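You operate a simulated robot arm through the tools that you are given. There is no shell and no other tool.

The job below is to be done with a simulated robot arm. You get a single attempt, and the scene is never put back.

JOB
Run the table at 50 Hz with the steel sensor in the black ring and the meter on.
Fine: afterwards switch the meter off and put the sensor back in the black cup.

Only the result counts: the job must be done as asked and must still hold three seconds after the hand-in. Knocking over, shifting, dropping, spilling or breaking anything else fails it.

ROBOT AND FRAMES
A 6-joint arm with a two-finger gripper, fixed in place. Base frame: the origin is at the foot of the arm, x ahead of it, y to its left, z up; the work surface is at about z = 1.12. Readings come in m, rad, newtons and seconds.
With the tool pointing down near the work surface it reaches from about 0.32 to 0.84 m from the base axis. Its first joint turns from -2.897 to 2.897 rad. Payload 2.45 kg.
The TCP is the grasp point between the finger pads, 0.02 m short of the fingertips. In the tool frame z runs along the fingers and y along their closing line. The gripper opens to 0.14 m. The gripper's body begins 0.168 m behind the TCP.
Orientation is told as [roll, pitch, yaw] about the base's x, y, z axes, in that order, counted from this pose: with the fingers straight down and closing along the base's y, the tool's x points along the base's -x, its y along +y and its z along -z.

CONTROLS
- The arm moves only by the tool nudge_tool. Its argument "increments" is a list of rows, each an object of numbers (a shift or turn left out is 0, a gripper value left out holds the last): "tx", "ty", "tz": the shift along the tool's x, y, z in m; "rx", "ry", "rz": the turn, a rotation vector about the tool's x, y, z in degrees; "gripper": the opening, from 0 (shut) to 1 (fully open). In form: [{"tx": .., "ty": .., "tz": .., "rx": .., "ry": .., "rz": .., "gripper": ..}, ...]. A call has 1 to 20 rows; each row is the pose to reach, as a shift and turn from the pose commanded when the call began, along the tool's axes at that moment. Each row takes 0.2 s and may step no farther than 0.05 m and 0.15 rad from the row before; otherwise, or with a gripper value out of range, the whole call is refused. A pose out of reach is approached as far as the arm can. The call stops where the force on the tool passes 90 N (or 10 N more than at its start, if that is more) or the arm is blocked; 0.2 s more then pass. Each finger travels about 0.045 m/s and halts on what it meets, pressing with about 23 N; the grip force reading is that of the motor and also rises with nothing between the fingers. The clock runs only during rows and for 0.2 s after the last one: add rows that repeat a pose to give the fingers time. The reply holds the time, the measured pose of the TCP, the force on the tool along the base axes, the opening and the grip force, in the units named above and with some noise, with the torque about the TCP (base axes, N m) and any sound that the robot's microphone picked up, and new pictures: "views" is both (left out), scene, wrist or none.
- Cameras (640 x 400 px; columns grow to the right, rows downward): "scene" is fixed at [0.3999, 0.4998, 1.4572]; the picture's right is [-0.99, 0.15, 0.00], its down [0.05, 0.31, -0.95] and it looks along [-0.14, -0.94, -0.32] (base axes); focal length 333 px, centre (320, 200). "wrist" rides on the gripper at [0.078, 0.011, -0.209] in the tool frame; the picture's right is [-0.14, 0.99, 0.00], its down [-0.92, -0.13, -0.37] and it looks along [-0.36, -0.05, 0.93] (tool axes); focal length 280 px, centre (320, 200). There is no depth. A picture from a camera that has moved, and an enlarged one, comes with that camera's place and axes in the base frame and with its lens.
- move_column(by): slides the trunk up (or, below 0, down) by that many m; the arm rides with it, the base frame stays. It gives what a move gives, with no picture.
- enlarge(camera, box): a new picture of the part [left, top, right, bottom] of that camera's present view, enlarged. It takes no simulated time.
- hand_in(): hands the job in; it is judged then, once.

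Nothing tells you positions but the pictures and the camera data. Unless the task says otherwise, let go and move clear before handing in.

The tools are called after "Request:" as name(argument=value, ...) on one line, values as JSON. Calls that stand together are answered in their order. nudge_tool: Moves the arm, as the interface text tells. Its arguments: {"type":"object","properties":{"increments":{"type":"array","items":{"type":"object","properties":{"tx":{"type":"number"},"ty":{"type":"number"},"tz":{"type":"number"},"rx":{"type":"number"},"ry":{"type":"number"},"rz":{"type":"number"},"gripper":{"type":"number"}}}},"views":{"type":"string","enum":["both","scene","wrist","none"]}},"required":["increments"]} The other tools are called the same way: move_column (by) slides the trunk up or down; enlarge (camera, box) takes an enlarged picture of a part of a camera's view; hand_in () hands the job in.

At the start:

```text
time_s: 0.0
tool_pos: [0.3715, -0.491, 1.3536]
ee_rot: [-0.001, -0.001, 0.0]
ft_force: [-1.0, -0.1, -0.1]
wrist_torque: [-0.02, -0.01, -0.01]
grip_width: 0.1398
grasp_force: 0.1
trunk travel left (down, up): [-0.125, 0.105]
```

scene: 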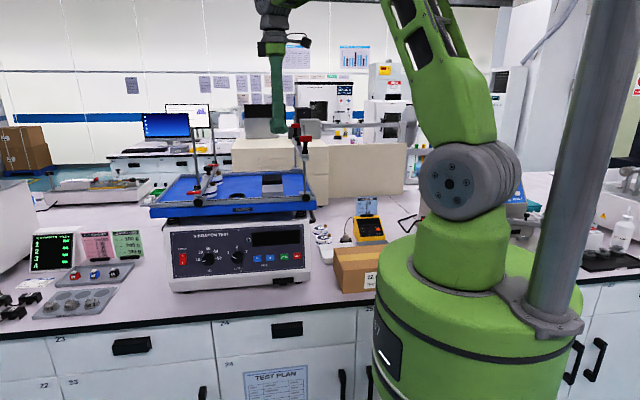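
wrist: 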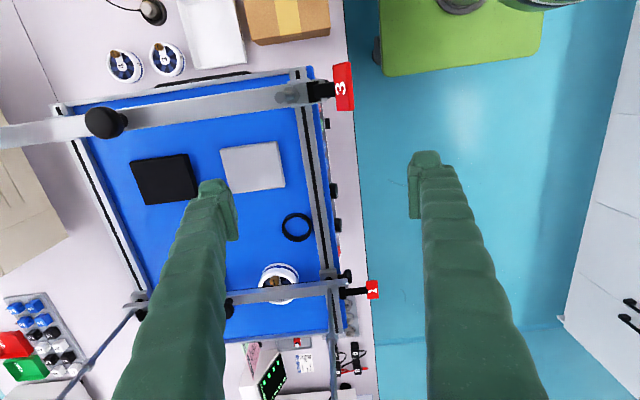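

I see a vibration table with a blue platform, a control panel on its front, a small yellow meter, cups and sensors. I'll look closer at everything before moving.

Request:
enlarge(camera="scene", box=[150, 200, 330, 300])

Request:
enlarge(camera="scene", box=[0, 220, 160, 320])

Request:
enlarge(camera="scene", box=[300, 190, 420, 290])

Request:
enlarge(camera="scene", box=[140, 110, 330, 230])

Request:
enlarge(camera="scene", box=[210, 350, 350, 400])

Request:
enlarge(camera="wrist", box=[60, 0, 360, 200])

Request:
enlarge(camera="wrist", box=[0, 200, 390, 400])

```text
3.56 times, centred on (240, 250) of scene
camera zoom: at [0.3999, 0.4998, 1.4572], right [-0.99, 0.15, 0.0], down [0.05, 0.31, -0.95], along [-0.14, -0.94, -0.32], focal length 1183 px, centre (604, 22)
```

zoom: 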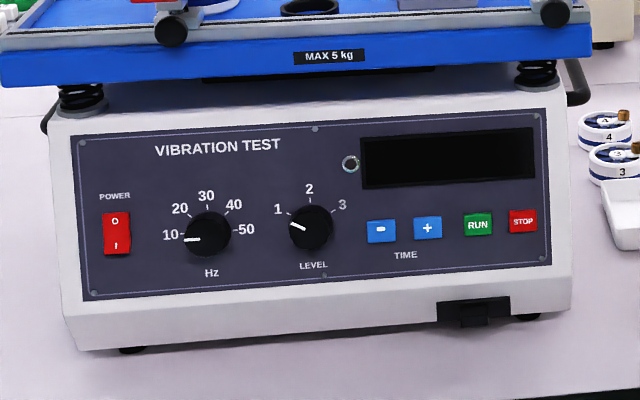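

```text
4.00 times, centred on (80, 270) of scene
camera zoom: at [0.3999, 0.4998, 1.4572], right [-0.99, 0.15, 0.0], down [0.05, 0.31, -0.95], along [-0.14, -0.94, -0.32], focal length 1331 px, centre (1280, -80)
```

zoom: 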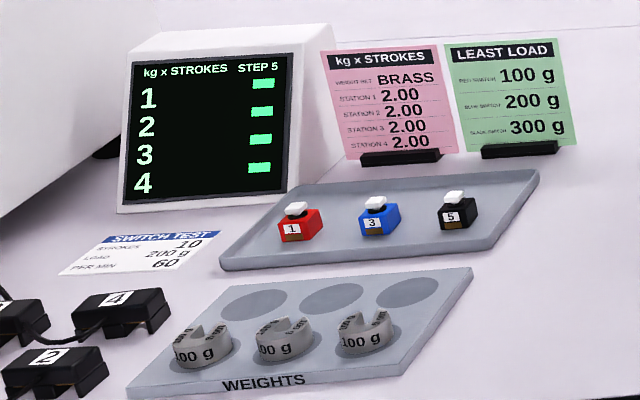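

```text
4.00 times, centred on (360, 240) of scene
camera zoom: at [0.3999, 0.4998, 1.4572], right [-0.99, 0.15, 0.0], down [0.05, 0.31, -0.95], along [-0.14, -0.94, -0.32], focal length 1331 px, centre (160, 40)
```

zoom: 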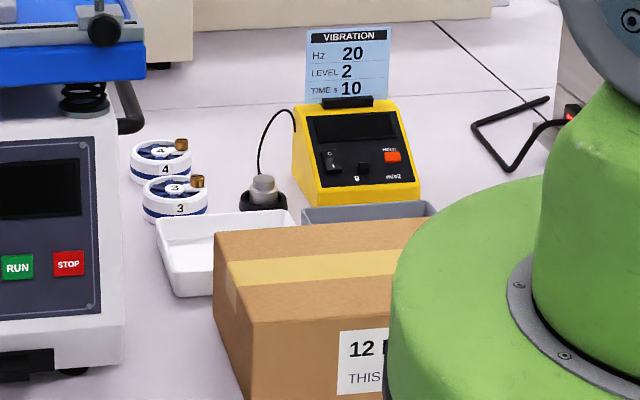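

```text
3.33 times, centred on (235, 170) of scene
camera zoom: at [0.3999, 0.4998, 1.4572], right [-0.99, 0.15, 0.0], down [0.05, 0.31, -0.95], along [-0.14, -0.94, -0.32], focal length 1109 px, centre (603, 300)
```

zoom: 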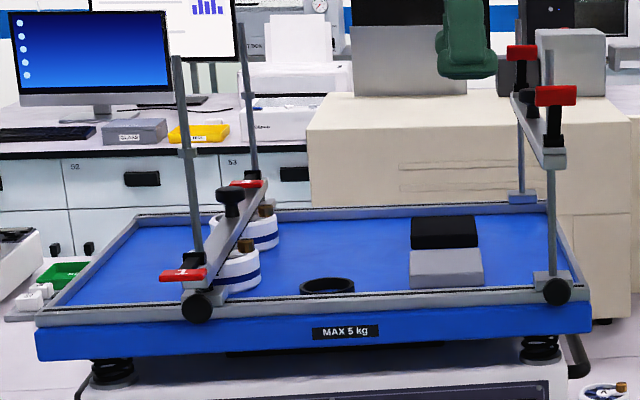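

```text
4.57 times, centred on (280, 375) of scene
camera zoom: at [0.3999, 0.4998, 1.4572], right [-0.99, 0.15, 0.0], down [0.05, 0.31, -0.95], along [-0.14, -0.94, -0.32], focal length 1521 px, centre (503, -600)
```

zoom: 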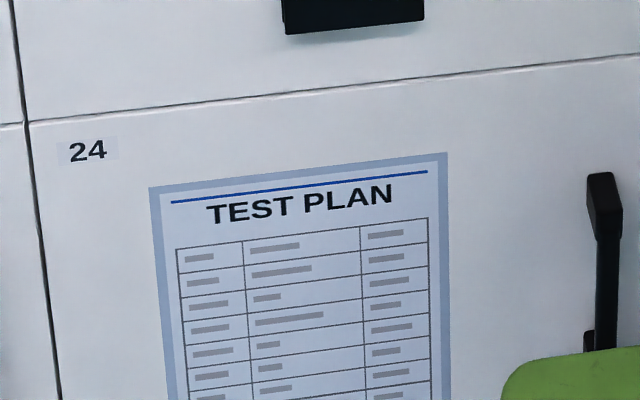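

```text
2.00 times, centred on (210, 100) of wrist
camera zoom: at [0.2943, -0.4784, 1.5624], right [0.14, 0.99, 0.0], down [0.92, -0.13, 0.37], along [0.36, -0.05, -0.93], focal length 561 px, centre (540, 400)
```

zoom: 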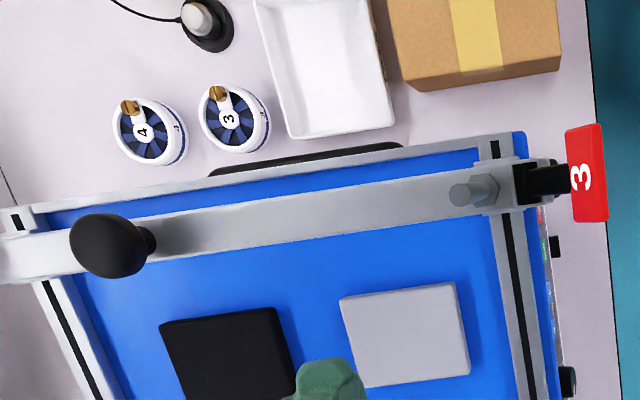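

```text
1.64 times, centred on (195, 300) of wrist
camera zoom: at [0.2943, -0.4784, 1.5624], right [0.14, 0.99, 0.0], down [0.92, -0.13, 0.37], along [0.36, -0.05, -0.93], focal length 460 px, centre (525, 36)
```

zoom: 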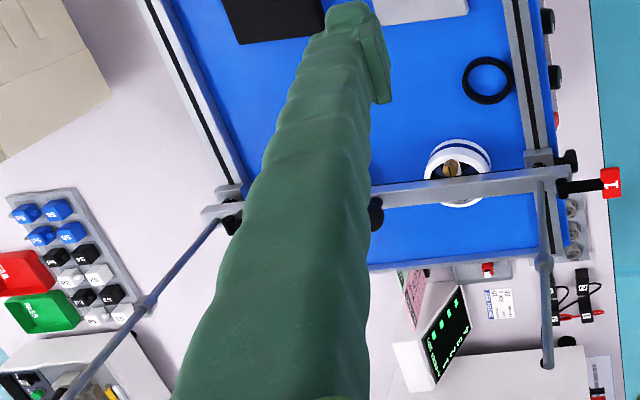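

The blue platform sits about z≈1.12 and the bench about z≈0.8, with the control panel facing the robot. I'll back the arm out in front of the bench so the tool can be pointed at the panel.

Request:
nudge_tool(increments=[{"tx": -0.02, "ty": 0.04}, {"tx": -0.04, "ty": 0.08}, {"tx": -0.06, "ty": 0.12}, {"tx": -0.08, "ty": 0.16}, {"tx": -0.1, "ty": 0.2}, {"tx": -0.12, "ty": 0.24}, {"tx": -0.14, "ty": 0.28}])

```text
time_s: 1.6
tool_pos: [0.5109, -0.2116, 1.3557]
ee_rot: [-0.001, 0.001, 0.0]
ft_force: [-0.4, 0.0, -0.4]
wrist_torque: [-0.04, -0.01, -0.04]
grip_width: 0.1398
grasp_force: 0.1
trunk travel left (down, up): [-0.125, 0.105]
camera wrist: at [0.4353, -0.1994, 1.5653], right [0.14, 0.99, 0.0], down [0.92, -0.13, 0.37], along [0.36, -0.05, -0.93], focal length 280 px, centre (320, 200)
```

scene: 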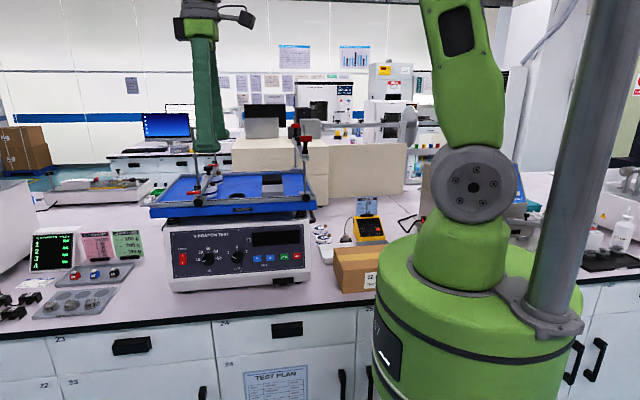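
wrist: 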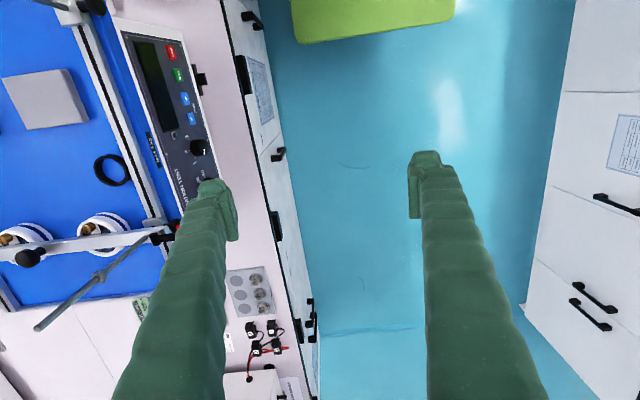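

The panel is tilted and centred near x≈0.5, y≈-0.48, z≈0.95. I'll pitch the tool toward it and lower a little, watching for reach limits.

Request:
nudge_tool(increments=[{"rx": 8, "tz": 0.02}, {"rx": 16, "tz": 0.04}, {"rx": 24, "tz": 0.06}, {"rx": 32, "tz": 0.08}, {"rx": 40, "tz": 0.1}, {"rx": 48, "tz": 0.13}, {"rx": 56, "tz": 0.16}, {"rx": 64, "tz": 0.2}, {"rx": 72, "tz": 0.24}, {"rx": 80, "tz": 0.28}, {"rx": 80, "tz": 0.3}])

```text
time_s: 4.0
tool_pos: [0.5114, -0.2092, 1.0541]
ee_rot: [-1.398, -0.001, 0.002]
ft_force: [0.3, 0.2, 0.5]
wrist_torque: [-0.01, 0.02, -0.02]
grip_width: 0.1402
grasp_force: 0.0
trunk travel left (down, up): [-0.125, 0.105]
camera wrist: at [0.4336, -0.0002, 1.0802], right [0.14, 0.17, -0.98], down [0.92, 0.34, 0.19], along [0.37, -0.92, -0.11], focal length 280 px, centre (320, 200)
```

scene: 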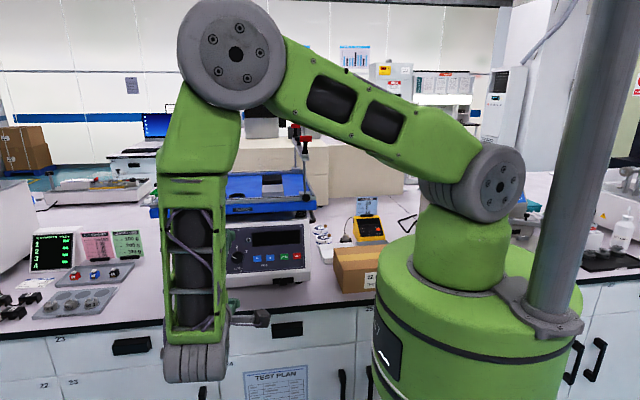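
wrist: 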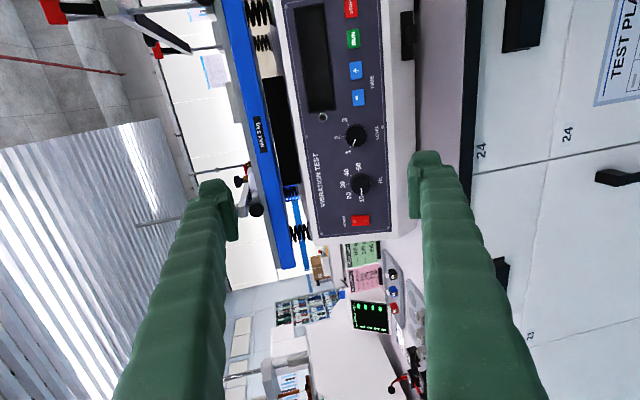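

Horizontal pose works well. I'll zoom in on the panel from the wrist camera.

Request:
enlarge(camera="wrist", box=[230, 0, 470, 240])

Request:
enlarge(camera="wrist", box=[310, 110, 410, 240])

```text
1.67 times, centred on (350, 120) of wrist
camera zoom: at [0.4336, -0.0002, 1.0802], right [0.14, 0.17, -0.98], down [0.92, 0.34, 0.19], along [0.37, -0.92, -0.11], focal length 467 px, centre (270, 333)
```

zoom: 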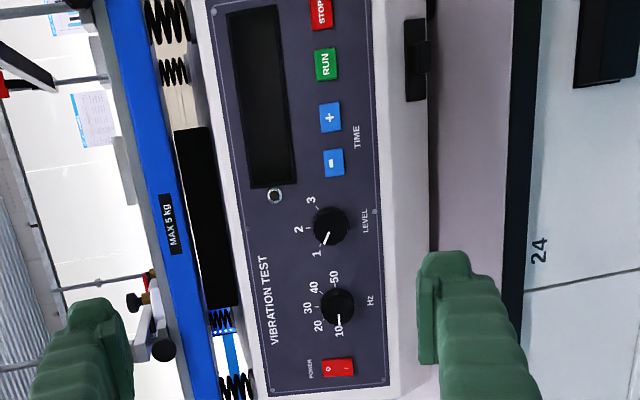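

```text
3.08 times, centred on (360, 175) of wrist
camera zoom: at [0.4336, -0.0002, 1.0802], right [0.14, 0.17, -0.98], down [0.92, 0.34, 0.19], along [0.37, -0.92, -0.11], focal length 863 px, centre (197, 277)
```

zoom: 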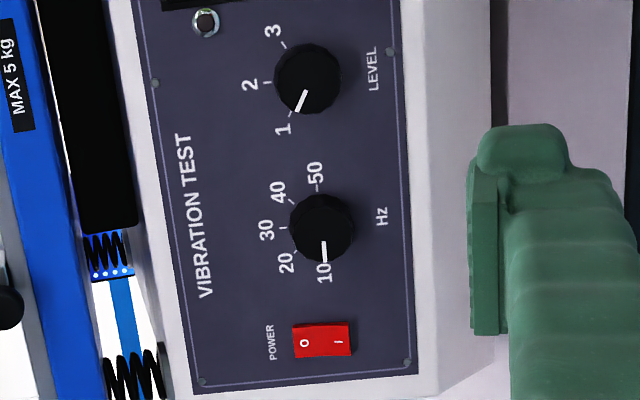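

The panel tilts back about 13.6°. The power rocker is near (0.688, -0.491, 0.947) and the Hz knob near (0.609, -0.484, 0.942). I'll close the gripper and go to a pre-press pose in front of the lower "I" half of the rocker.

Request:
nudge_tool(increments=[{"tx": -0.0221, "ty": 0.0086, "tz": 0.0294, "rx": -0.5, "gripper": 0}, {"tx": -0.0442, "ty": 0.0173, "tz": 0.0588, "rx": -1, "gripper": 0}, {"tx": -0.0662, "ty": 0.0259, "tz": 0.0882, "rx": -1.5, "gripper": 0}, {"tx": -0.0883, "ty": 0.0346, "tz": 0.1176, "rx": -2, "gripper": 0}, {"tx": -0.1104, "ty": 0.0432, "tz": 0.147, "rx": -2.5, "gripper": 0}, {"tx": -0.1325, "ty": 0.0518, "tz": 0.1764, "rx": -3, "gripper": 0}, {"tx": -0.1545, "ty": 0.0605, "tz": 0.2058, "rx": -3.4, "gripper": 0}, {"tx": -0.1766, "ty": 0.0691, "tz": 0.2352, "rx": -3.7, "gripper": 0}, {"tx": -0.1766, "ty": 0.0691, "tz": 0.2352, "rx": -3.7, "gripper": 0}])

```text
time_s: 6.0
tool_pos: [0.6901, -0.4295, 0.9461]
ee_rot: [-1.331, 0.0, 0.0]
ft_force: [0.2, -0.3, -0.3]
wrist_torque: [-0.01, -0.01, -0.04]
grip_width: 0.0
grasp_force: 22.5
trunk travel left (down, up): [-0.125, 0.105]
camera wrist: at [0.6114, -0.2231, 0.9855], right [0.14, 0.23, -0.96], down [0.92, 0.33, 0.21], along [0.37, -0.91, -0.17], focal length 280 px, centre (320, 200)
```

scene: 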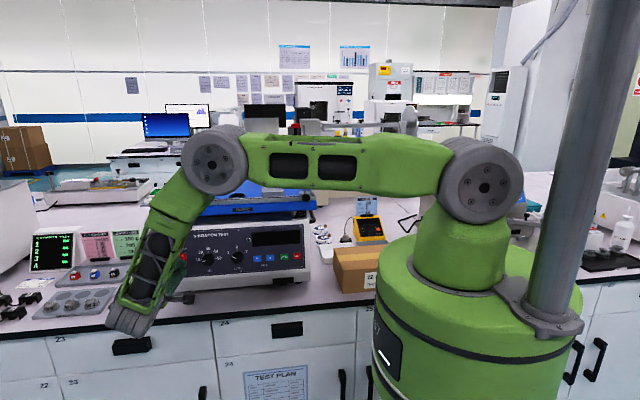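
wrist: 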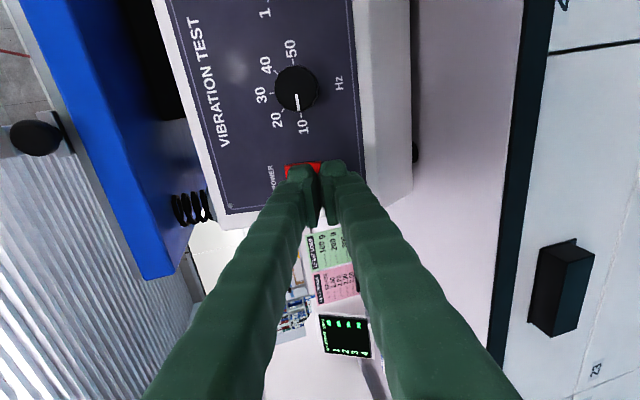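

Request:
enlarge(camera="wrist", box=[250, 50, 370, 230])

Request:
enlarge(camera="scene", box=[130, 200, 260, 320])

```text
2.22 times, centred on (310, 140) of wrist
camera zoom: at [0.6114, -0.2231, 0.9855], right [0.14, 0.23, -0.96], down [0.92, 0.33, 0.21], along [0.37, -0.91, -0.17], focal length 623 px, centre (342, 333)
```

zoom: 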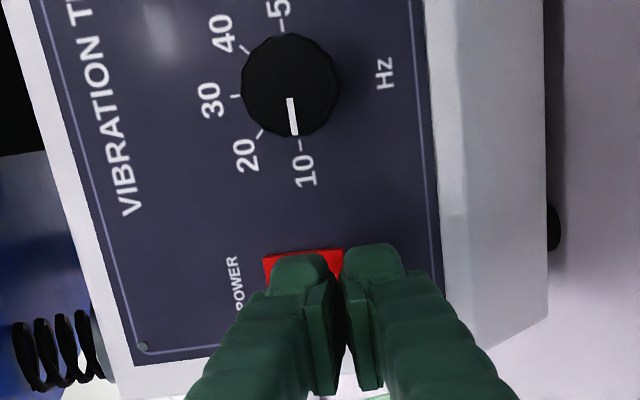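

```text
3.33 times, centred on (195, 260) of scene
camera zoom: at [0.3999, 0.4998, 1.4572], right [-0.99, 0.15, 0.0], down [0.05, 0.31, -0.95], along [-0.14, -0.94, -0.32], focal length 1109 px, centre (737, 0)
```

zoom: 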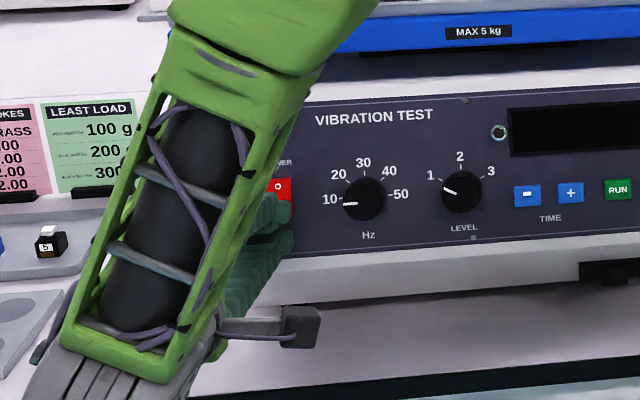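

The closed fingers line up over the lower "I" half of the red rocker. I'll press in gently in small steps.

Request:
nudge_tool(increments=[{"ty": -0.003, "tz": 0.02}, {"ty": -0.003, "tz": 0.034}, {"ty": -0.003, "tz": 0.037}, {"ty": -0.003, "tz": 0.039}, {"ty": -0.003, "tz": 0.041}], views="wrist")

```text
time_s: 7.2
tool_pos: [0.6874, -0.4645, 0.9395]
ee_rot: [-1.335, 0.0, 0.004]
ft_force: [-10.4, 48.1, 8.2]
wrist_torque: [-0.49, 0.08, -0.27]
grip_width: 0.0001
grasp_force: 22.8
trunk travel left (down, up): [-0.125, 0.105]
camera wrist: at [0.61, -0.2582, 0.9772], right [0.14, 0.23, -0.96], down [0.92, 0.33, 0.21], along [0.37, -0.91, -0.17], focal length 280 px, centre (320, 200)
```

wrist: 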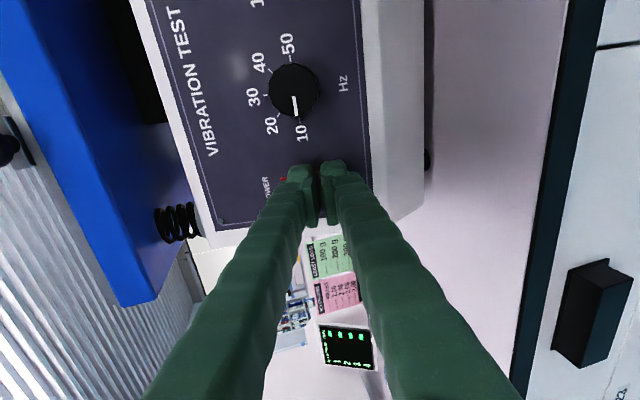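

Contact force reached 48 N; I'll back off and check whether the display came on.

Request:
nudge_tool(increments=[{"tz": -0.02}, {"tz": -0.06}, {"tz": -0.1}, {"tz": -0.13, "tx": 0.03}, {"tz": -0.15, "tx": 0.07}])

Request:
enlarge(camera="wrist", box=[230, 0, 430, 240])

Request:
enlarge(camera="scene", box=[150, 200, 330, 300])

```text
time_s: 8.4
tool_pos: [0.6155, -0.3239, 0.9741]
ee_rot: [-1.332, 0.001, 0.001]
ft_force: [-0.7, -0.3, 0.4]
wrist_torque: [-0.02, 0.0, -0.02]
grip_width: 0.0
grasp_force: 23.4
trunk travel left (down, up): [-0.125, 0.105]
camera wrist: at [0.5383, -0.1172, 1.0128], right [0.14, 0.23, -0.96], down [0.92, 0.33, 0.21], along [0.37, -0.92, -0.17], focal length 280 px, centre (320, 200)
```

scene: 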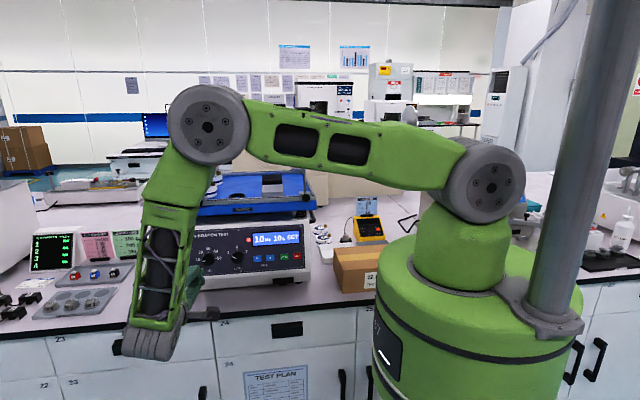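
wrist: 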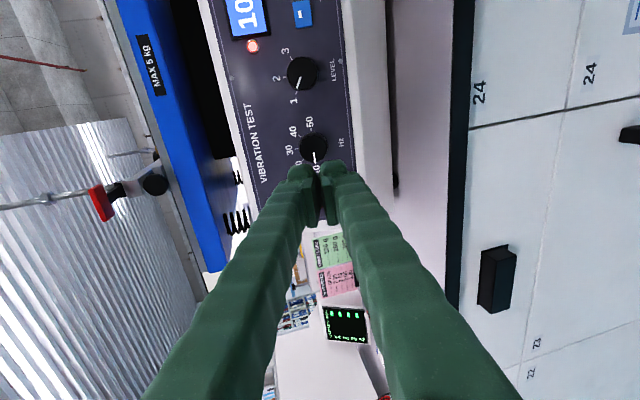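

```text
1.67 times, centred on (330, 120) of wrist
camera zoom: at [0.5383, -0.1172, 1.0128], right [0.14, 0.23, -0.96], down [0.92, 0.33, 0.21], along [0.37, -0.92, -0.17], focal length 467 px, centre (303, 333)
```

zoom: 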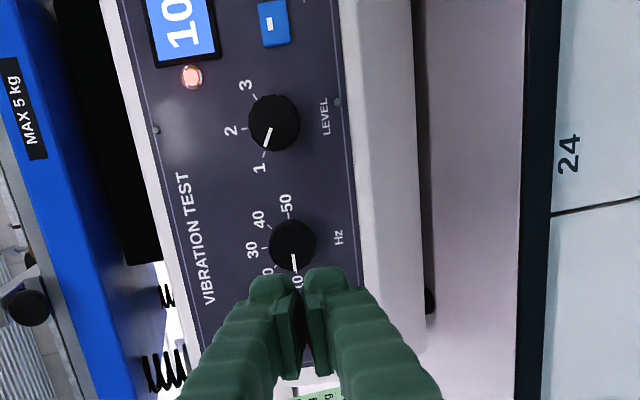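

```text
3.56 times, centred on (240, 250) of scene
camera zoom: at [0.3999, 0.4998, 1.4572], right [-0.99, 0.15, 0.0], down [0.05, 0.31, -0.95], along [-0.14, -0.94, -0.32], focal length 1183 px, centre (604, 22)
```

zoom: 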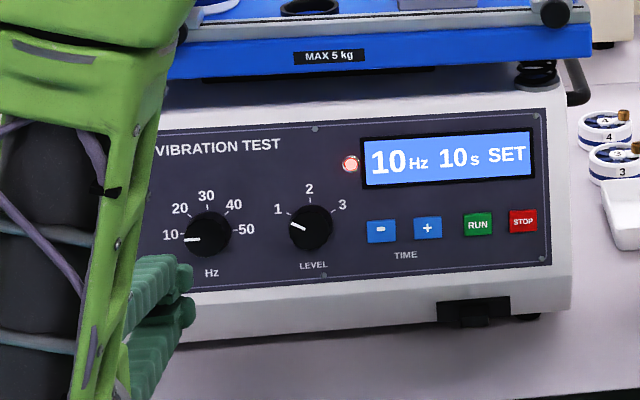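

Power is on: the display reads "10 Hz 10 s SET". Next I'll roll the tool −90° about its axis, half-open the gripper and line up with the Hz knob, leaving room for a +180° turn.

Request:
nudge_tool(increments=[{"rz": -8.2, "gripper": 0.5}, {"rz": -16.4, "gripper": 0.5}, {"rz": -24.6, "gripper": 0.5}, {"rz": -32.8, "gripper": 0.5}, {"rz": -41, "gripper": 0.5}, {"rz": -49.2, "gripper": 0.5}, {"rz": -57.4, "gripper": 0.5}, {"rz": -65.6, "gripper": 0.5}, {"rz": -73.8, "gripper": 0.5}, {"rz": -82, "gripper": 0.5}, {"rz": -90, "gripper": 0.5}, {"rz": -90, "tx": 0.0075, "ty": -0.0062, "tz": 0.04, "gripper": 0.5}, {"rz": -90, "tx": 0.0075, "ty": -0.0062, "tz": 0.08, "gripper": 0.5}, {"rz": -90, "tx": 0.0075, "ty": -0.0062, "tz": 0.113, "gripper": 0.5}])

Request:
enlarge(camera="wrist", box=[200, 60, 440, 260])

```text
time_s: 11.4
tool_pos: [0.6126, -0.4348, 0.9516]
ee_rot: [0.001, 1.331, 1.576]
ft_force: [-0.5, 0.6, -0.3]
wrist_torque: [-0.03, -0.02, -0.03]
grip_width: 0.0699
grasp_force: 0.0
trunk travel left (down, up): [-0.125, 0.105]
camera wrist: at [0.6025, -0.2492, 1.077], right [-0.99, 0.03, -0.13], down [0.13, 0.58, -0.81], along [0.05, -0.82, -0.57], focal length 280 px, centre (320, 200)
```

scene: 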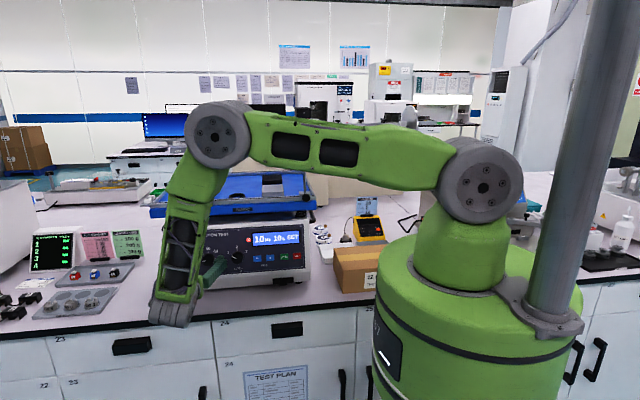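
wrist: 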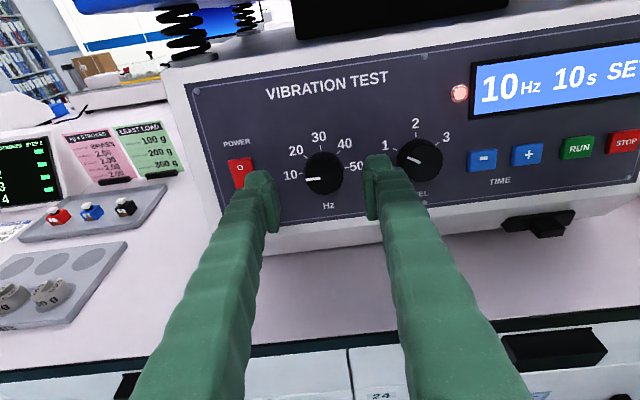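

```text
2.00 times, centred on (320, 160) of wrist
camera zoom: at [0.6025, -0.2492, 1.077], right [-0.99, 0.03, -0.13], down [0.13, 0.58, -0.81], along [0.05, -0.82, -0.57], focal length 561 px, centre (320, 280)
```

zoom: 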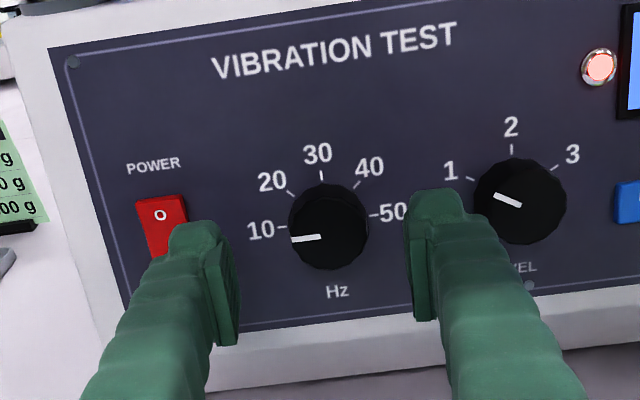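

The knob is about 4 mm to the right of and 3 mm above the tool axis. I'll correct that and advance around the knob.

Request:
nudge_tool(increments=[{"tx": 0.003, "ty": 0.004}, {"tx": 0.003, "ty": 0.004, "tz": 0.02}, {"tx": 0.003, "ty": 0.004, "tz": 0.032}, {"tx": 0.003, "ty": 0.004, "tz": 0.036}], views="wrist")

Request:
enlarge(camera="wrist", box=[220, 80, 420, 240])

```text
time_s: 12.4
tool_pos: [0.6057, -0.4717, 0.9469]
ee_rot: [0.001, 1.332, 1.576]
ft_force: [-0.2, -0.3, -0.5]
wrist_torque: [0.0, 0.01, -0.04]
grip_width: 0.0701
grasp_force: 0.1
trunk travel left (down, up): [-0.125, 0.105]
camera wrist: at [0.5965, -0.2869, 1.0726], right [-0.99, 0.03, -0.13], down [0.13, 0.58, -0.81], along [0.05, -0.82, -0.57], focal length 280 px, centre (320, 200)
```

wrist: 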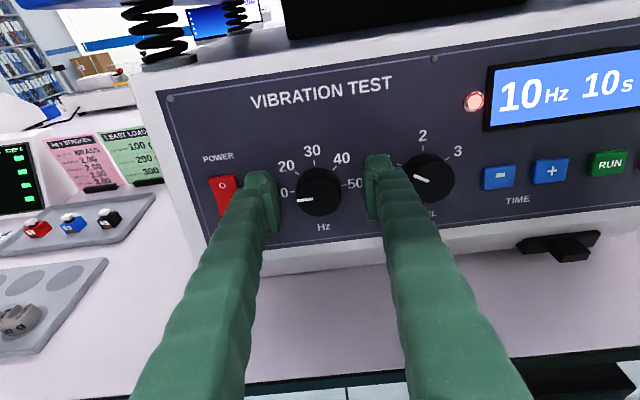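

```text
2.50 times, centred on (320, 160) of wrist
camera zoom: at [0.5965, -0.2869, 1.0726], right [-0.99, 0.03, -0.13], down [0.13, 0.58, -0.81], along [0.05, -0.82, -0.57], focal length 701 px, centre (320, 300)
```

zoom: 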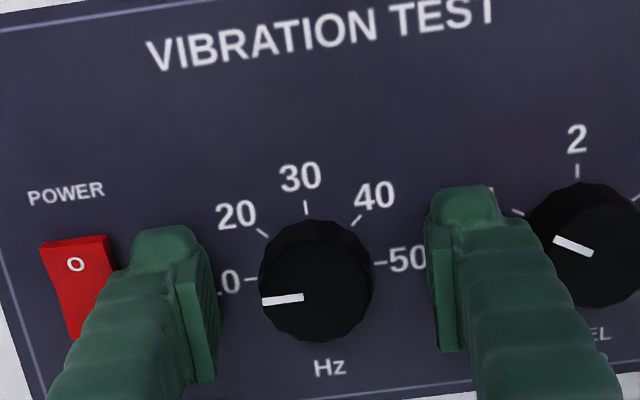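

The fingers now straddle the knob with no contact. I'll make a tiny correction, go 2 mm deeper and close on the knob.

Request:
nudge_tool(increments=[{"tx": -0.001, "ty": -0.0015, "tz": 0.002}, {"tx": -0.001, "ty": -0.0015, "tz": 0.002, "gripper": 0.2}, {"tx": -0.001, "ty": -0.0015, "tz": 0.002, "gripper": 0.2}, {"tx": -0.001, "ty": -0.0015, "tz": 0.002, "gripper": 0.2}], views="wrist")

Request:
enlarge(camera="wrist", box=[220, 80, 420, 240])

```text
time_s: 13.4
tool_pos: [0.6079, -0.4724, 0.9453]
ee_rot: [0.001, 1.331, 1.573]
ft_force: [-2.3, 11.3, 1.6]
wrist_torque: [-0.13, -0.02, -0.06]
grip_width: 0.036
grasp_force: 22.4
trunk travel left (down, up): [-0.125, 0.105]
camera wrist: at [0.598, -0.2875, 1.0716], right [-0.99, 0.03, -0.13], down [0.13, 0.58, -0.81], along [0.05, -0.82, -0.57], focal length 280 px, centre (320, 200)
```

wrist: 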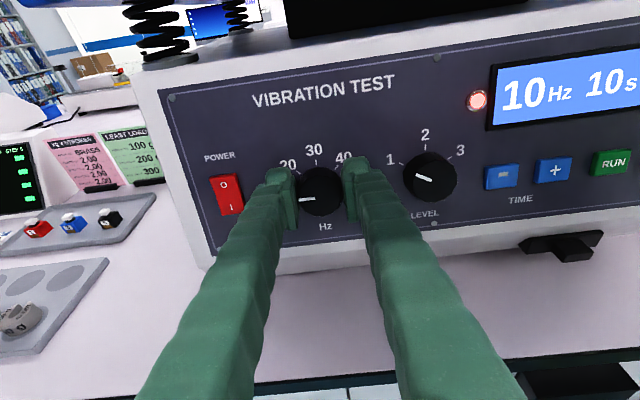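

```text
2.50 times, centred on (320, 160) of wrist
camera zoom: at [0.598, -0.2875, 1.0716], right [-0.99, 0.03, -0.13], down [0.13, 0.58, -0.81], along [0.05, -0.82, -0.57], focal length 701 px, centre (320, 300)
```

zoom: 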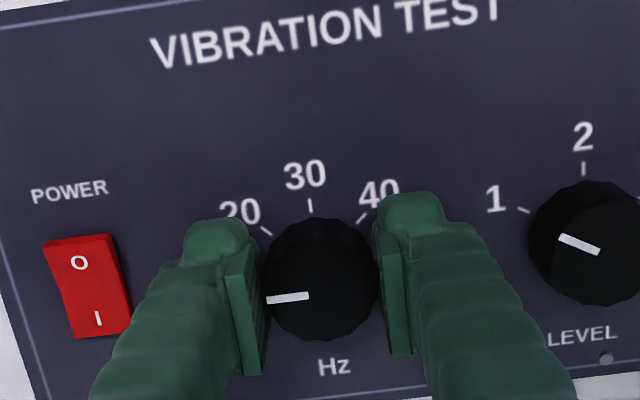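

The knob is held (0.036 m wide), with the tips lightly touching the panel. I'll ease back 2.5 mm and turn clockwise 90° first.

Request:
nudge_tool(increments=[{"tz": -0.0025}, {"tz": -0.0025, "rz": 8}, {"tz": -0.0025, "rz": 16}, {"tz": -0.0025, "rz": 24}, {"tz": -0.0025, "rz": 32}, {"tz": -0.0025, "rz": 40}, {"tz": -0.0025, "rz": 48}, {"tz": -0.0025, "rz": 56}, {"tz": -0.0025, "rz": 64}, {"tz": -0.0025, "rz": 72}, {"tz": -0.0025, "rz": 80}, {"tz": -0.0025, "rz": 88}])

Request:
enlarge(camera="scene", box=[150, 200, 330, 300])

Request:
enlarge(camera="wrist", box=[220, 80, 420, 240])

```text
time_s: 16.0
tool_pos: [0.6075, -0.4719, 0.9452]
ee_rot: [-1.331, 0.031, 0.008]
ft_force: [0.3, -30.4, 8.3]
wrist_torque: [-0.09, -0.09, 0.1]
grip_width: 0.0354
grasp_force: 44.8
trunk travel left (down, up): [-0.125, 0.105]
camera wrist: at [0.5301, -0.266, 0.9873], right [0.11, 0.24, -0.97], down [0.92, 0.33, 0.18], along [0.37, -0.91, -0.18], focal length 280 px, centre (320, 200)
```

scene: 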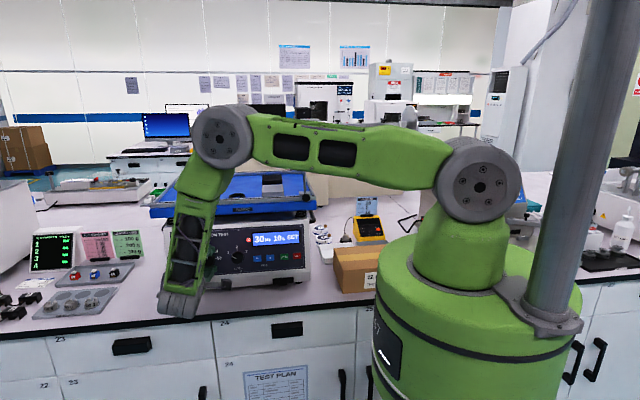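
wrist: 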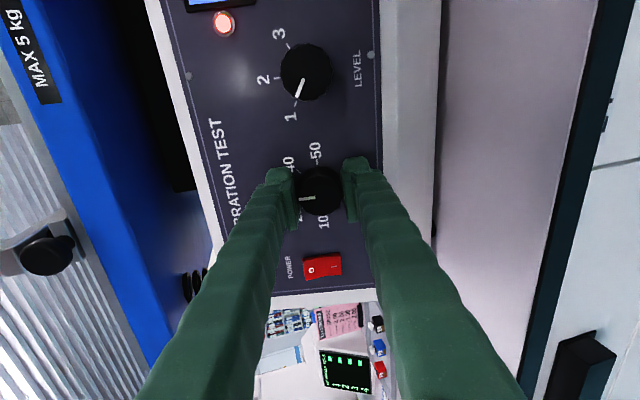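

```text
3.56 times, centred on (240, 250) of scene
camera zoom: at [0.3999, 0.4998, 1.4572], right [-0.99, 0.15, 0.0], down [0.05, 0.31, -0.95], along [-0.14, -0.94, -0.32], focal length 1183 px, centre (604, 22)
```

zoom: 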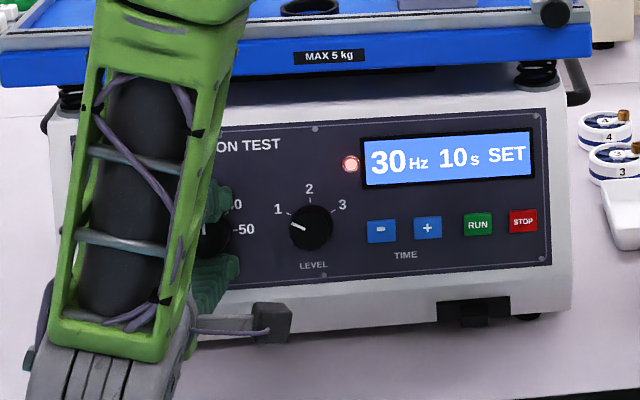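

```text
2.50 times, centred on (320, 160) of wrist
camera zoom: at [0.5301, -0.266, 0.9873], right [0.11, 0.24, -0.97], down [0.92, 0.33, 0.18], along [0.37, -0.91, -0.18], focal length 701 px, centre (320, 300)
```

zoom: 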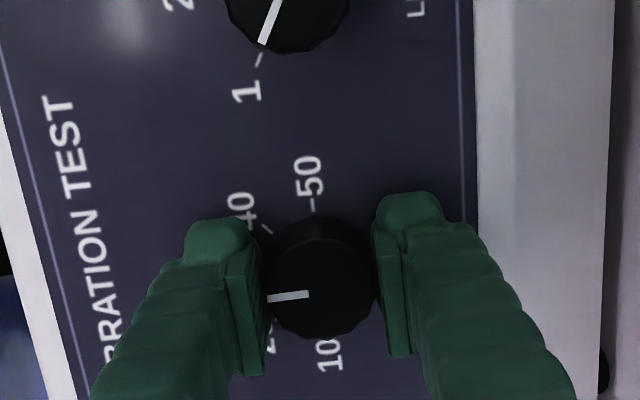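

The display reads 30 Hz, so the knob follows. Another 90° clockwise, relaxing the slight outward pull.

Request:
nudge_tool(increments=[{"tz": 0.0015}, {"tz": 0.0015, "rz": 8}, {"tz": 0.0015, "rz": 16}, {"tz": 0.0015, "rz": 24}, {"tz": 0.0015, "rz": 32}, {"tz": 0.0015, "rz": 40}, {"tz": 0.0015, "rz": 48}, {"tz": 0.0015, "rz": 56}, {"tz": 0.0015, "rz": 64}, {"tz": 0.0015, "rz": 72}, {"tz": 0.0015, "rz": 80}, {"tz": 0.0015, "rz": 88}])

Request:
enlarge(camera="scene", box=[150, 200, 330, 300])

Request:
enlarge(camera="wrist", box=[220, 80, 420, 240])

```text
time_s: 18.6
tool_pos: [0.6071, -0.4704, 0.9467]
ee_rot: [-0.268, -1.325, -1.293]
ft_force: [0.3, 5.2, 4.2]
wrist_torque: [0.45, -0.03, 0.02]
grip_width: 0.0354
grasp_force: 45.0
trunk travel left (down, up): [-0.125, 0.105]
camera wrist: at [0.6145, -0.249, 0.9184], right [1.0, -0.02, 0.07], down [-0.07, 0.14, 0.99], along [-0.03, -0.99, 0.14], focal length 280 px, centre (320, 200)
```

scene: 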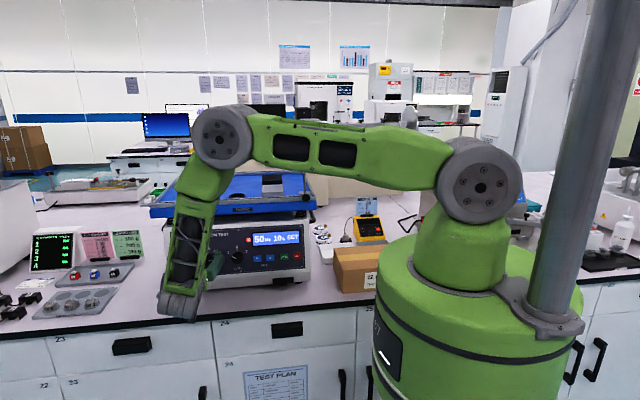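
wrist: 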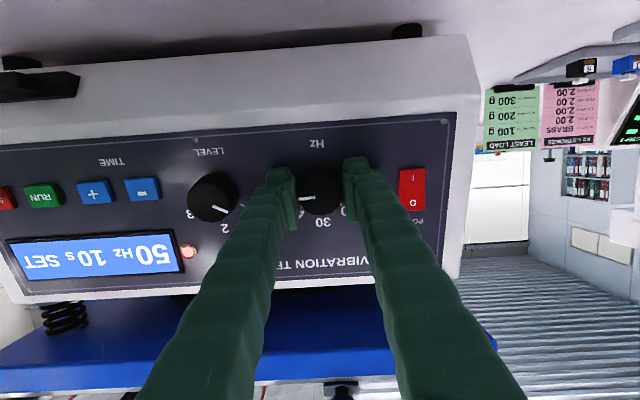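

```text
3.56 times, centred on (240, 250) of scene
camera zoom: at [0.3999, 0.4998, 1.4572], right [-0.99, 0.15, 0.0], down [0.05, 0.31, -0.95], along [-0.14, -0.94, -0.32], focal length 1183 px, centre (604, 22)
```

zoom: 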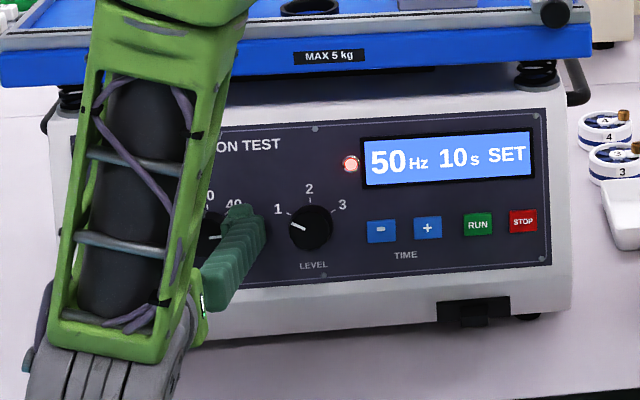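

```text
2.50 times, centred on (320, 160) of wrist
camera zoom: at [0.6145, -0.249, 0.9184], right [1.0, -0.02, 0.07], down [-0.07, 0.14, 0.99], along [-0.03, -0.99, 0.14], focal length 701 px, centre (320, 300)
```

zoom: 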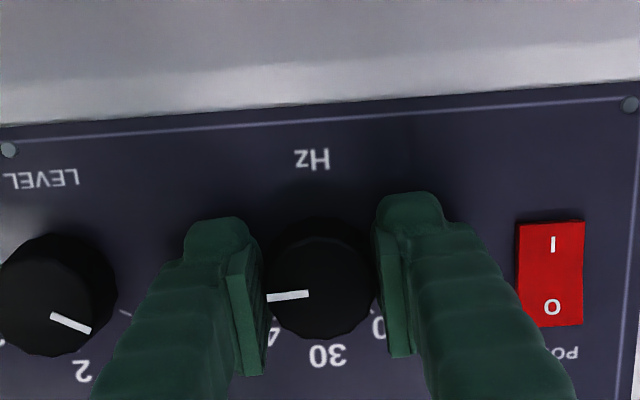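

50 Hz is set. I'll release the knob, back straight out, and roll the tool back 90°.

Request:
nudge_tool(increments=[{"gripper": 0.5}, {"gripper": 0.5}, {"gripper": 0.5}, {"tz": -0.03, "gripper": 0.5}, {"tz": -0.07, "gripper": 0.5}, {"tz": -0.11, "gripper": 0.5}, {"tz": -0.15, "gripper": 0.5}, {"tz": -0.15, "rz": -8, "gripper": 0.5}, {"tz": -0.15, "rz": -16, "gripper": 0.5}, {"tz": -0.15, "rz": -24, "gripper": 0.5}, {"tz": -0.15, "rz": -32, "gripper": 0.5}, {"tz": -0.15, "rz": -40, "gripper": 0.5}, {"tz": -0.15, "rz": -48, "gripper": 0.5}, {"tz": -0.15, "rz": -56, "gripper": 0.5}, {"tz": -0.15, "rz": -64, "gripper": 0.5}, {"tz": -0.15, "rz": -72, "gripper": 0.5}, {"tz": -0.15, "rz": -80, "gripper": 0.5}, {"tz": -0.15, "rz": -87, "gripper": 0.5}])

Request:
enlarge(camera="scene", box=[150, 200, 330, 300])

```text
time_s: 22.4
tool_pos: [0.6078, -0.3259, 0.9802]
ee_rot: [-1.333, 0.019, 0.004]
ft_force: [-0.3, -0.6, 0.3]
wrist_torque: [0.0, 0.01, 0.01]
grip_width: 0.0699
grasp_force: 0.1
trunk travel left (down, up): [-0.125, 0.105]
camera wrist: at [0.5299, -0.1206, 1.0209], right [0.12, 0.24, -0.96], down [0.92, 0.33, 0.19], along [0.37, -0.91, -0.18], focal length 280 px, centre (320, 200)
```

scene: 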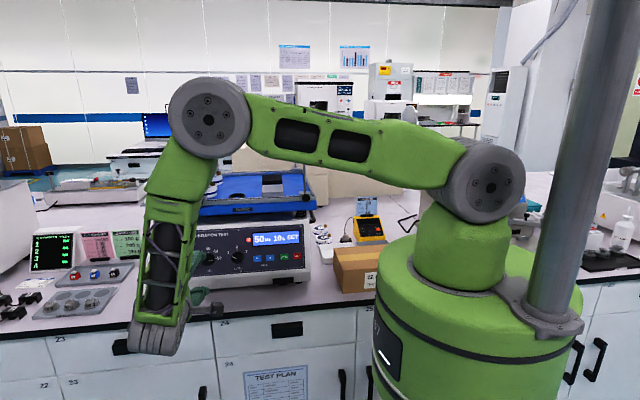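
wrist: 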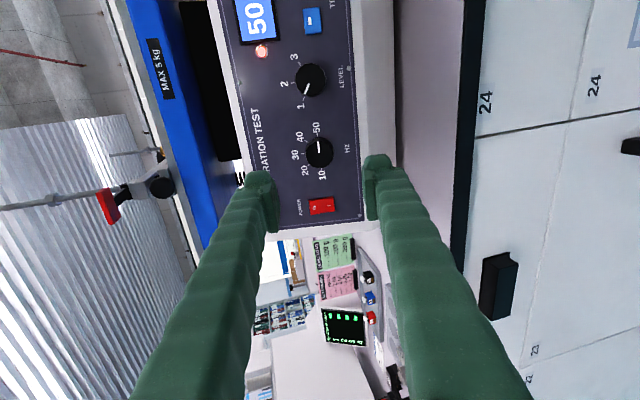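

```text
3.56 times, centred on (240, 250) of scene
camera zoom: at [0.3999, 0.4998, 1.4572], right [-0.99, 0.15, 0.0], down [0.05, 0.31, -0.95], along [-0.14, -0.94, -0.32], focal length 1183 px, centre (604, 22)
```

zoom: 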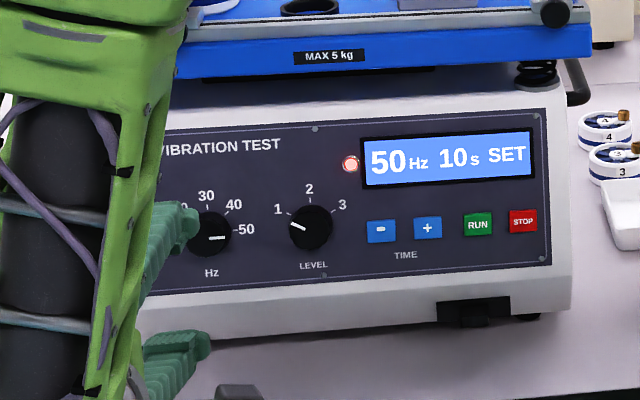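

50 Hz is held with time at 10 s and LEVEL untouched. Now I'll raise the arm, point the tool down again and head over to the sensor and meter.

Request:
nudge_tool(increments=[{"tx": 0.02, "ty": -0.0307, "tz": -0.0137, "rx": -7.6}, {"tx": 0.04, "ty": -0.0613, "tz": -0.0273, "rx": -15.3}, {"tx": 0.06, "ty": -0.092, "tz": -0.041, "rx": -22.9}, {"tx": 0.08, "ty": -0.1226, "tz": -0.0546, "rx": -30.6}, {"tx": 0.1, "ty": -0.1533, "tz": -0.0683, "rx": -38.2}, {"tx": 0.12, "ty": -0.184, "tz": -0.0819, "rx": -45.8}, {"tx": 0.14, "ty": -0.2146, "tz": -0.0956, "rx": -53.5}, {"tx": 0.16, "ty": -0.2453, "tz": -0.1092, "rx": -61.1}, {"tx": 0.18, "ty": -0.2759, "tz": -0.1229, "rx": -68.8}, {"tx": 0.2, "ty": -0.3066, "tz": -0.1365, "rx": -76.4}])

```text
time_s: 24.6
tool_pos: [0.4124, -0.2669, 1.318]
ee_rot: [0.004, 0.016, 0.006]
ft_force: [-0.1, 0.4, -0.4]
wrist_torque: [0.02, -0.01, -0.01]
grip_width: 0.0696
grasp_force: 0.1
trunk travel left (down, up): [-0.125, 0.105]
camera wrist: at [0.3378, -0.2567, 1.5283], right [0.13, 0.99, 0.0], down [0.93, -0.12, 0.35], along [0.35, -0.05, -0.94], focal length 280 px, centre (320, 200)
```

scene: 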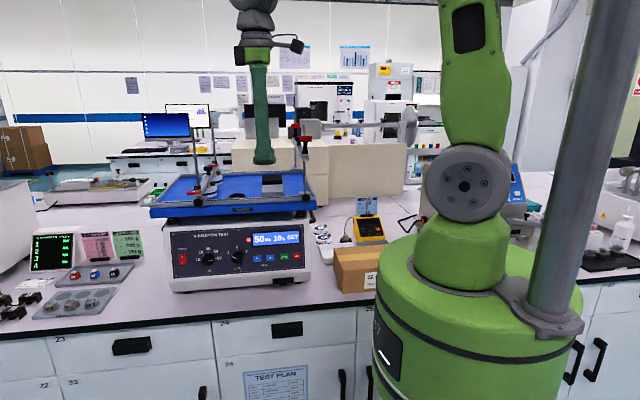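
wrist: 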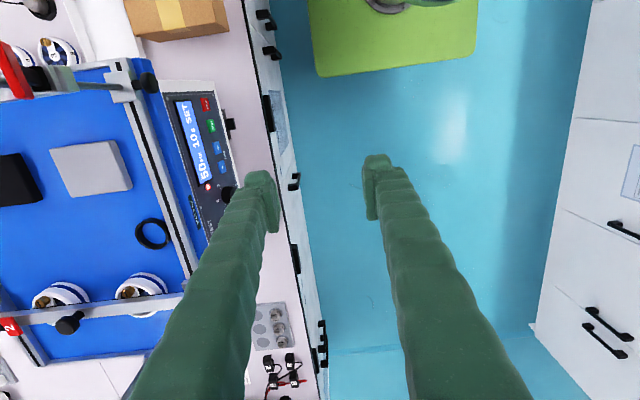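

Request:
nudge_tool(increments=[{"tx": 0.042, "ty": -0.007}, {"tx": 0.084, "ty": -0.014}, {"tx": 0.126, "ty": -0.021}, {"tx": 0.168, "ty": -0.028}, {"tx": 0.21, "ty": -0.035}, {"tx": 0.235, "ty": -0.075}, {"tx": 0.26, "ty": -0.115}, {"tx": 0.285, "ty": -0.155}, {"tx": 0.31, "ty": -0.195}, {"tx": 0.325, "ty": -0.235}])

```text
time_s: 26.8
tool_pos: [0.09, -0.5057, 1.3196]
ee_rot: [0.002, 0.017, 0.005]
ft_force: [0.2, -1.3, 0.7]
wrist_torque: [0.04, 0.01, 0.02]
grip_width: 0.0701
grasp_force: 0.1
trunk travel left (down, up): [-0.125, 0.105]
camera wrist: at [0.0164, -0.4953, 1.5301], right [0.13, 0.99, 0.0], down [0.93, -0.12, 0.35], along [0.35, -0.05, -0.94], focal length 280 px, centre (320, 200)
```

scene: 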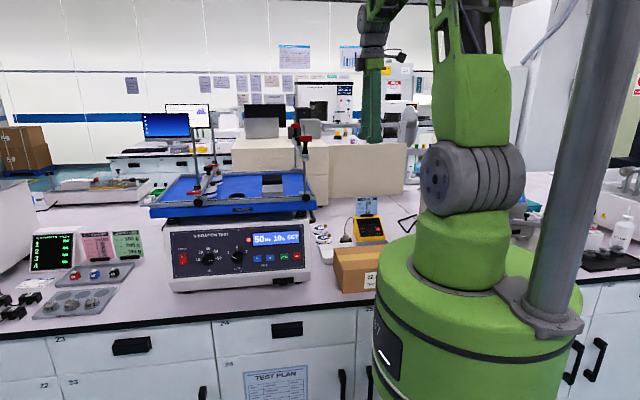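
wrist: 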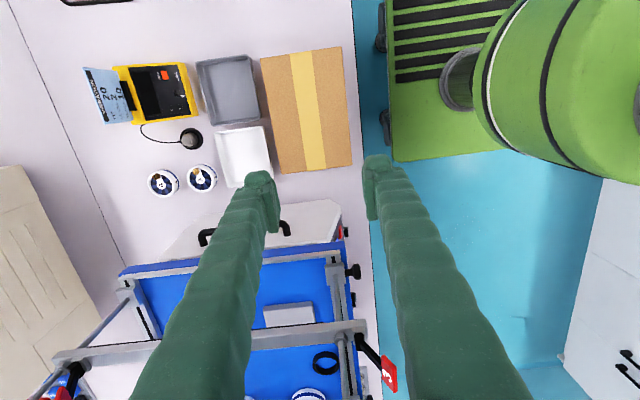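

Request:
enlarge(camera="wrist", box=[70, 40, 270, 210])

Request:
enlarge(camera="scene", box=[330, 190, 400, 250])

Request:
enlarge(camera="wrist", box=[230, 270, 400, 400])

```text
2.35 times, centred on (170, 125) of wrist
camera zoom: at [0.0164, -0.4953, 1.5301], right [0.13, 0.99, 0.0], down [0.93, -0.12, 0.35], along [0.35, -0.05, -0.94], focal length 660 px, centre (673, 376)
```

zoom: 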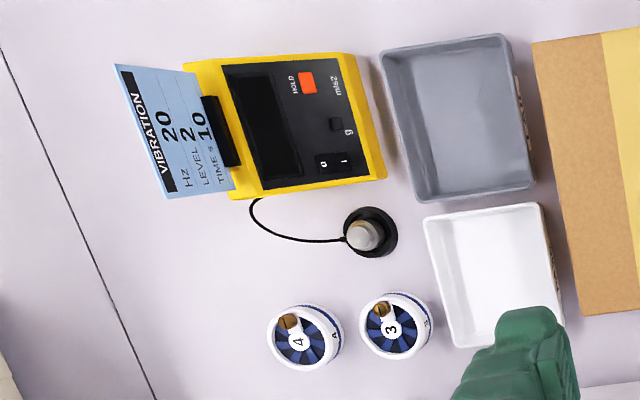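

```text
6.67 times, centred on (365, 220) of scene
camera zoom: at [0.3999, 0.4998, 1.4572], right [-0.99, 0.15, 0.0], down [0.05, 0.31, -0.95], along [-0.14, -0.94, -0.32], focal length 2218 px, centre (20, 67)
```

zoom: 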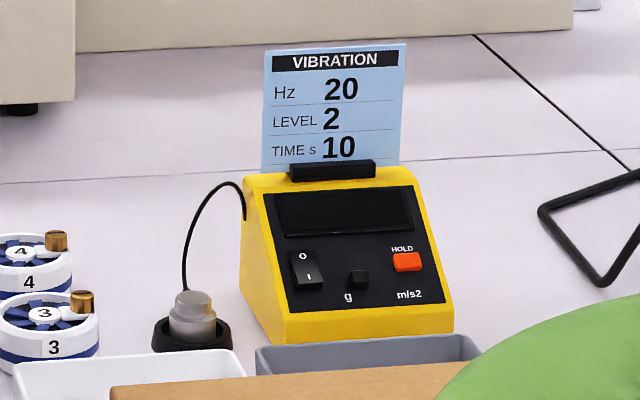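

```text
3.08 times, centred on (315, 335) of wrist
camera zoom: at [0.0164, -0.4953, 1.5301], right [0.13, 0.99, 0.0], down [0.93, -0.12, 0.35], along [0.35, -0.05, -0.94], focal length 863 px, centre (335, -215)
```

zoom: 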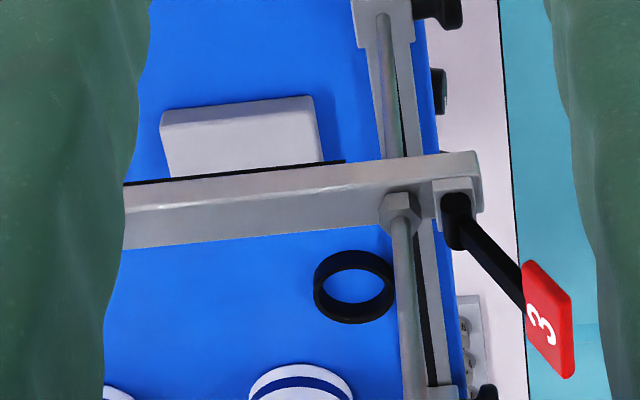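

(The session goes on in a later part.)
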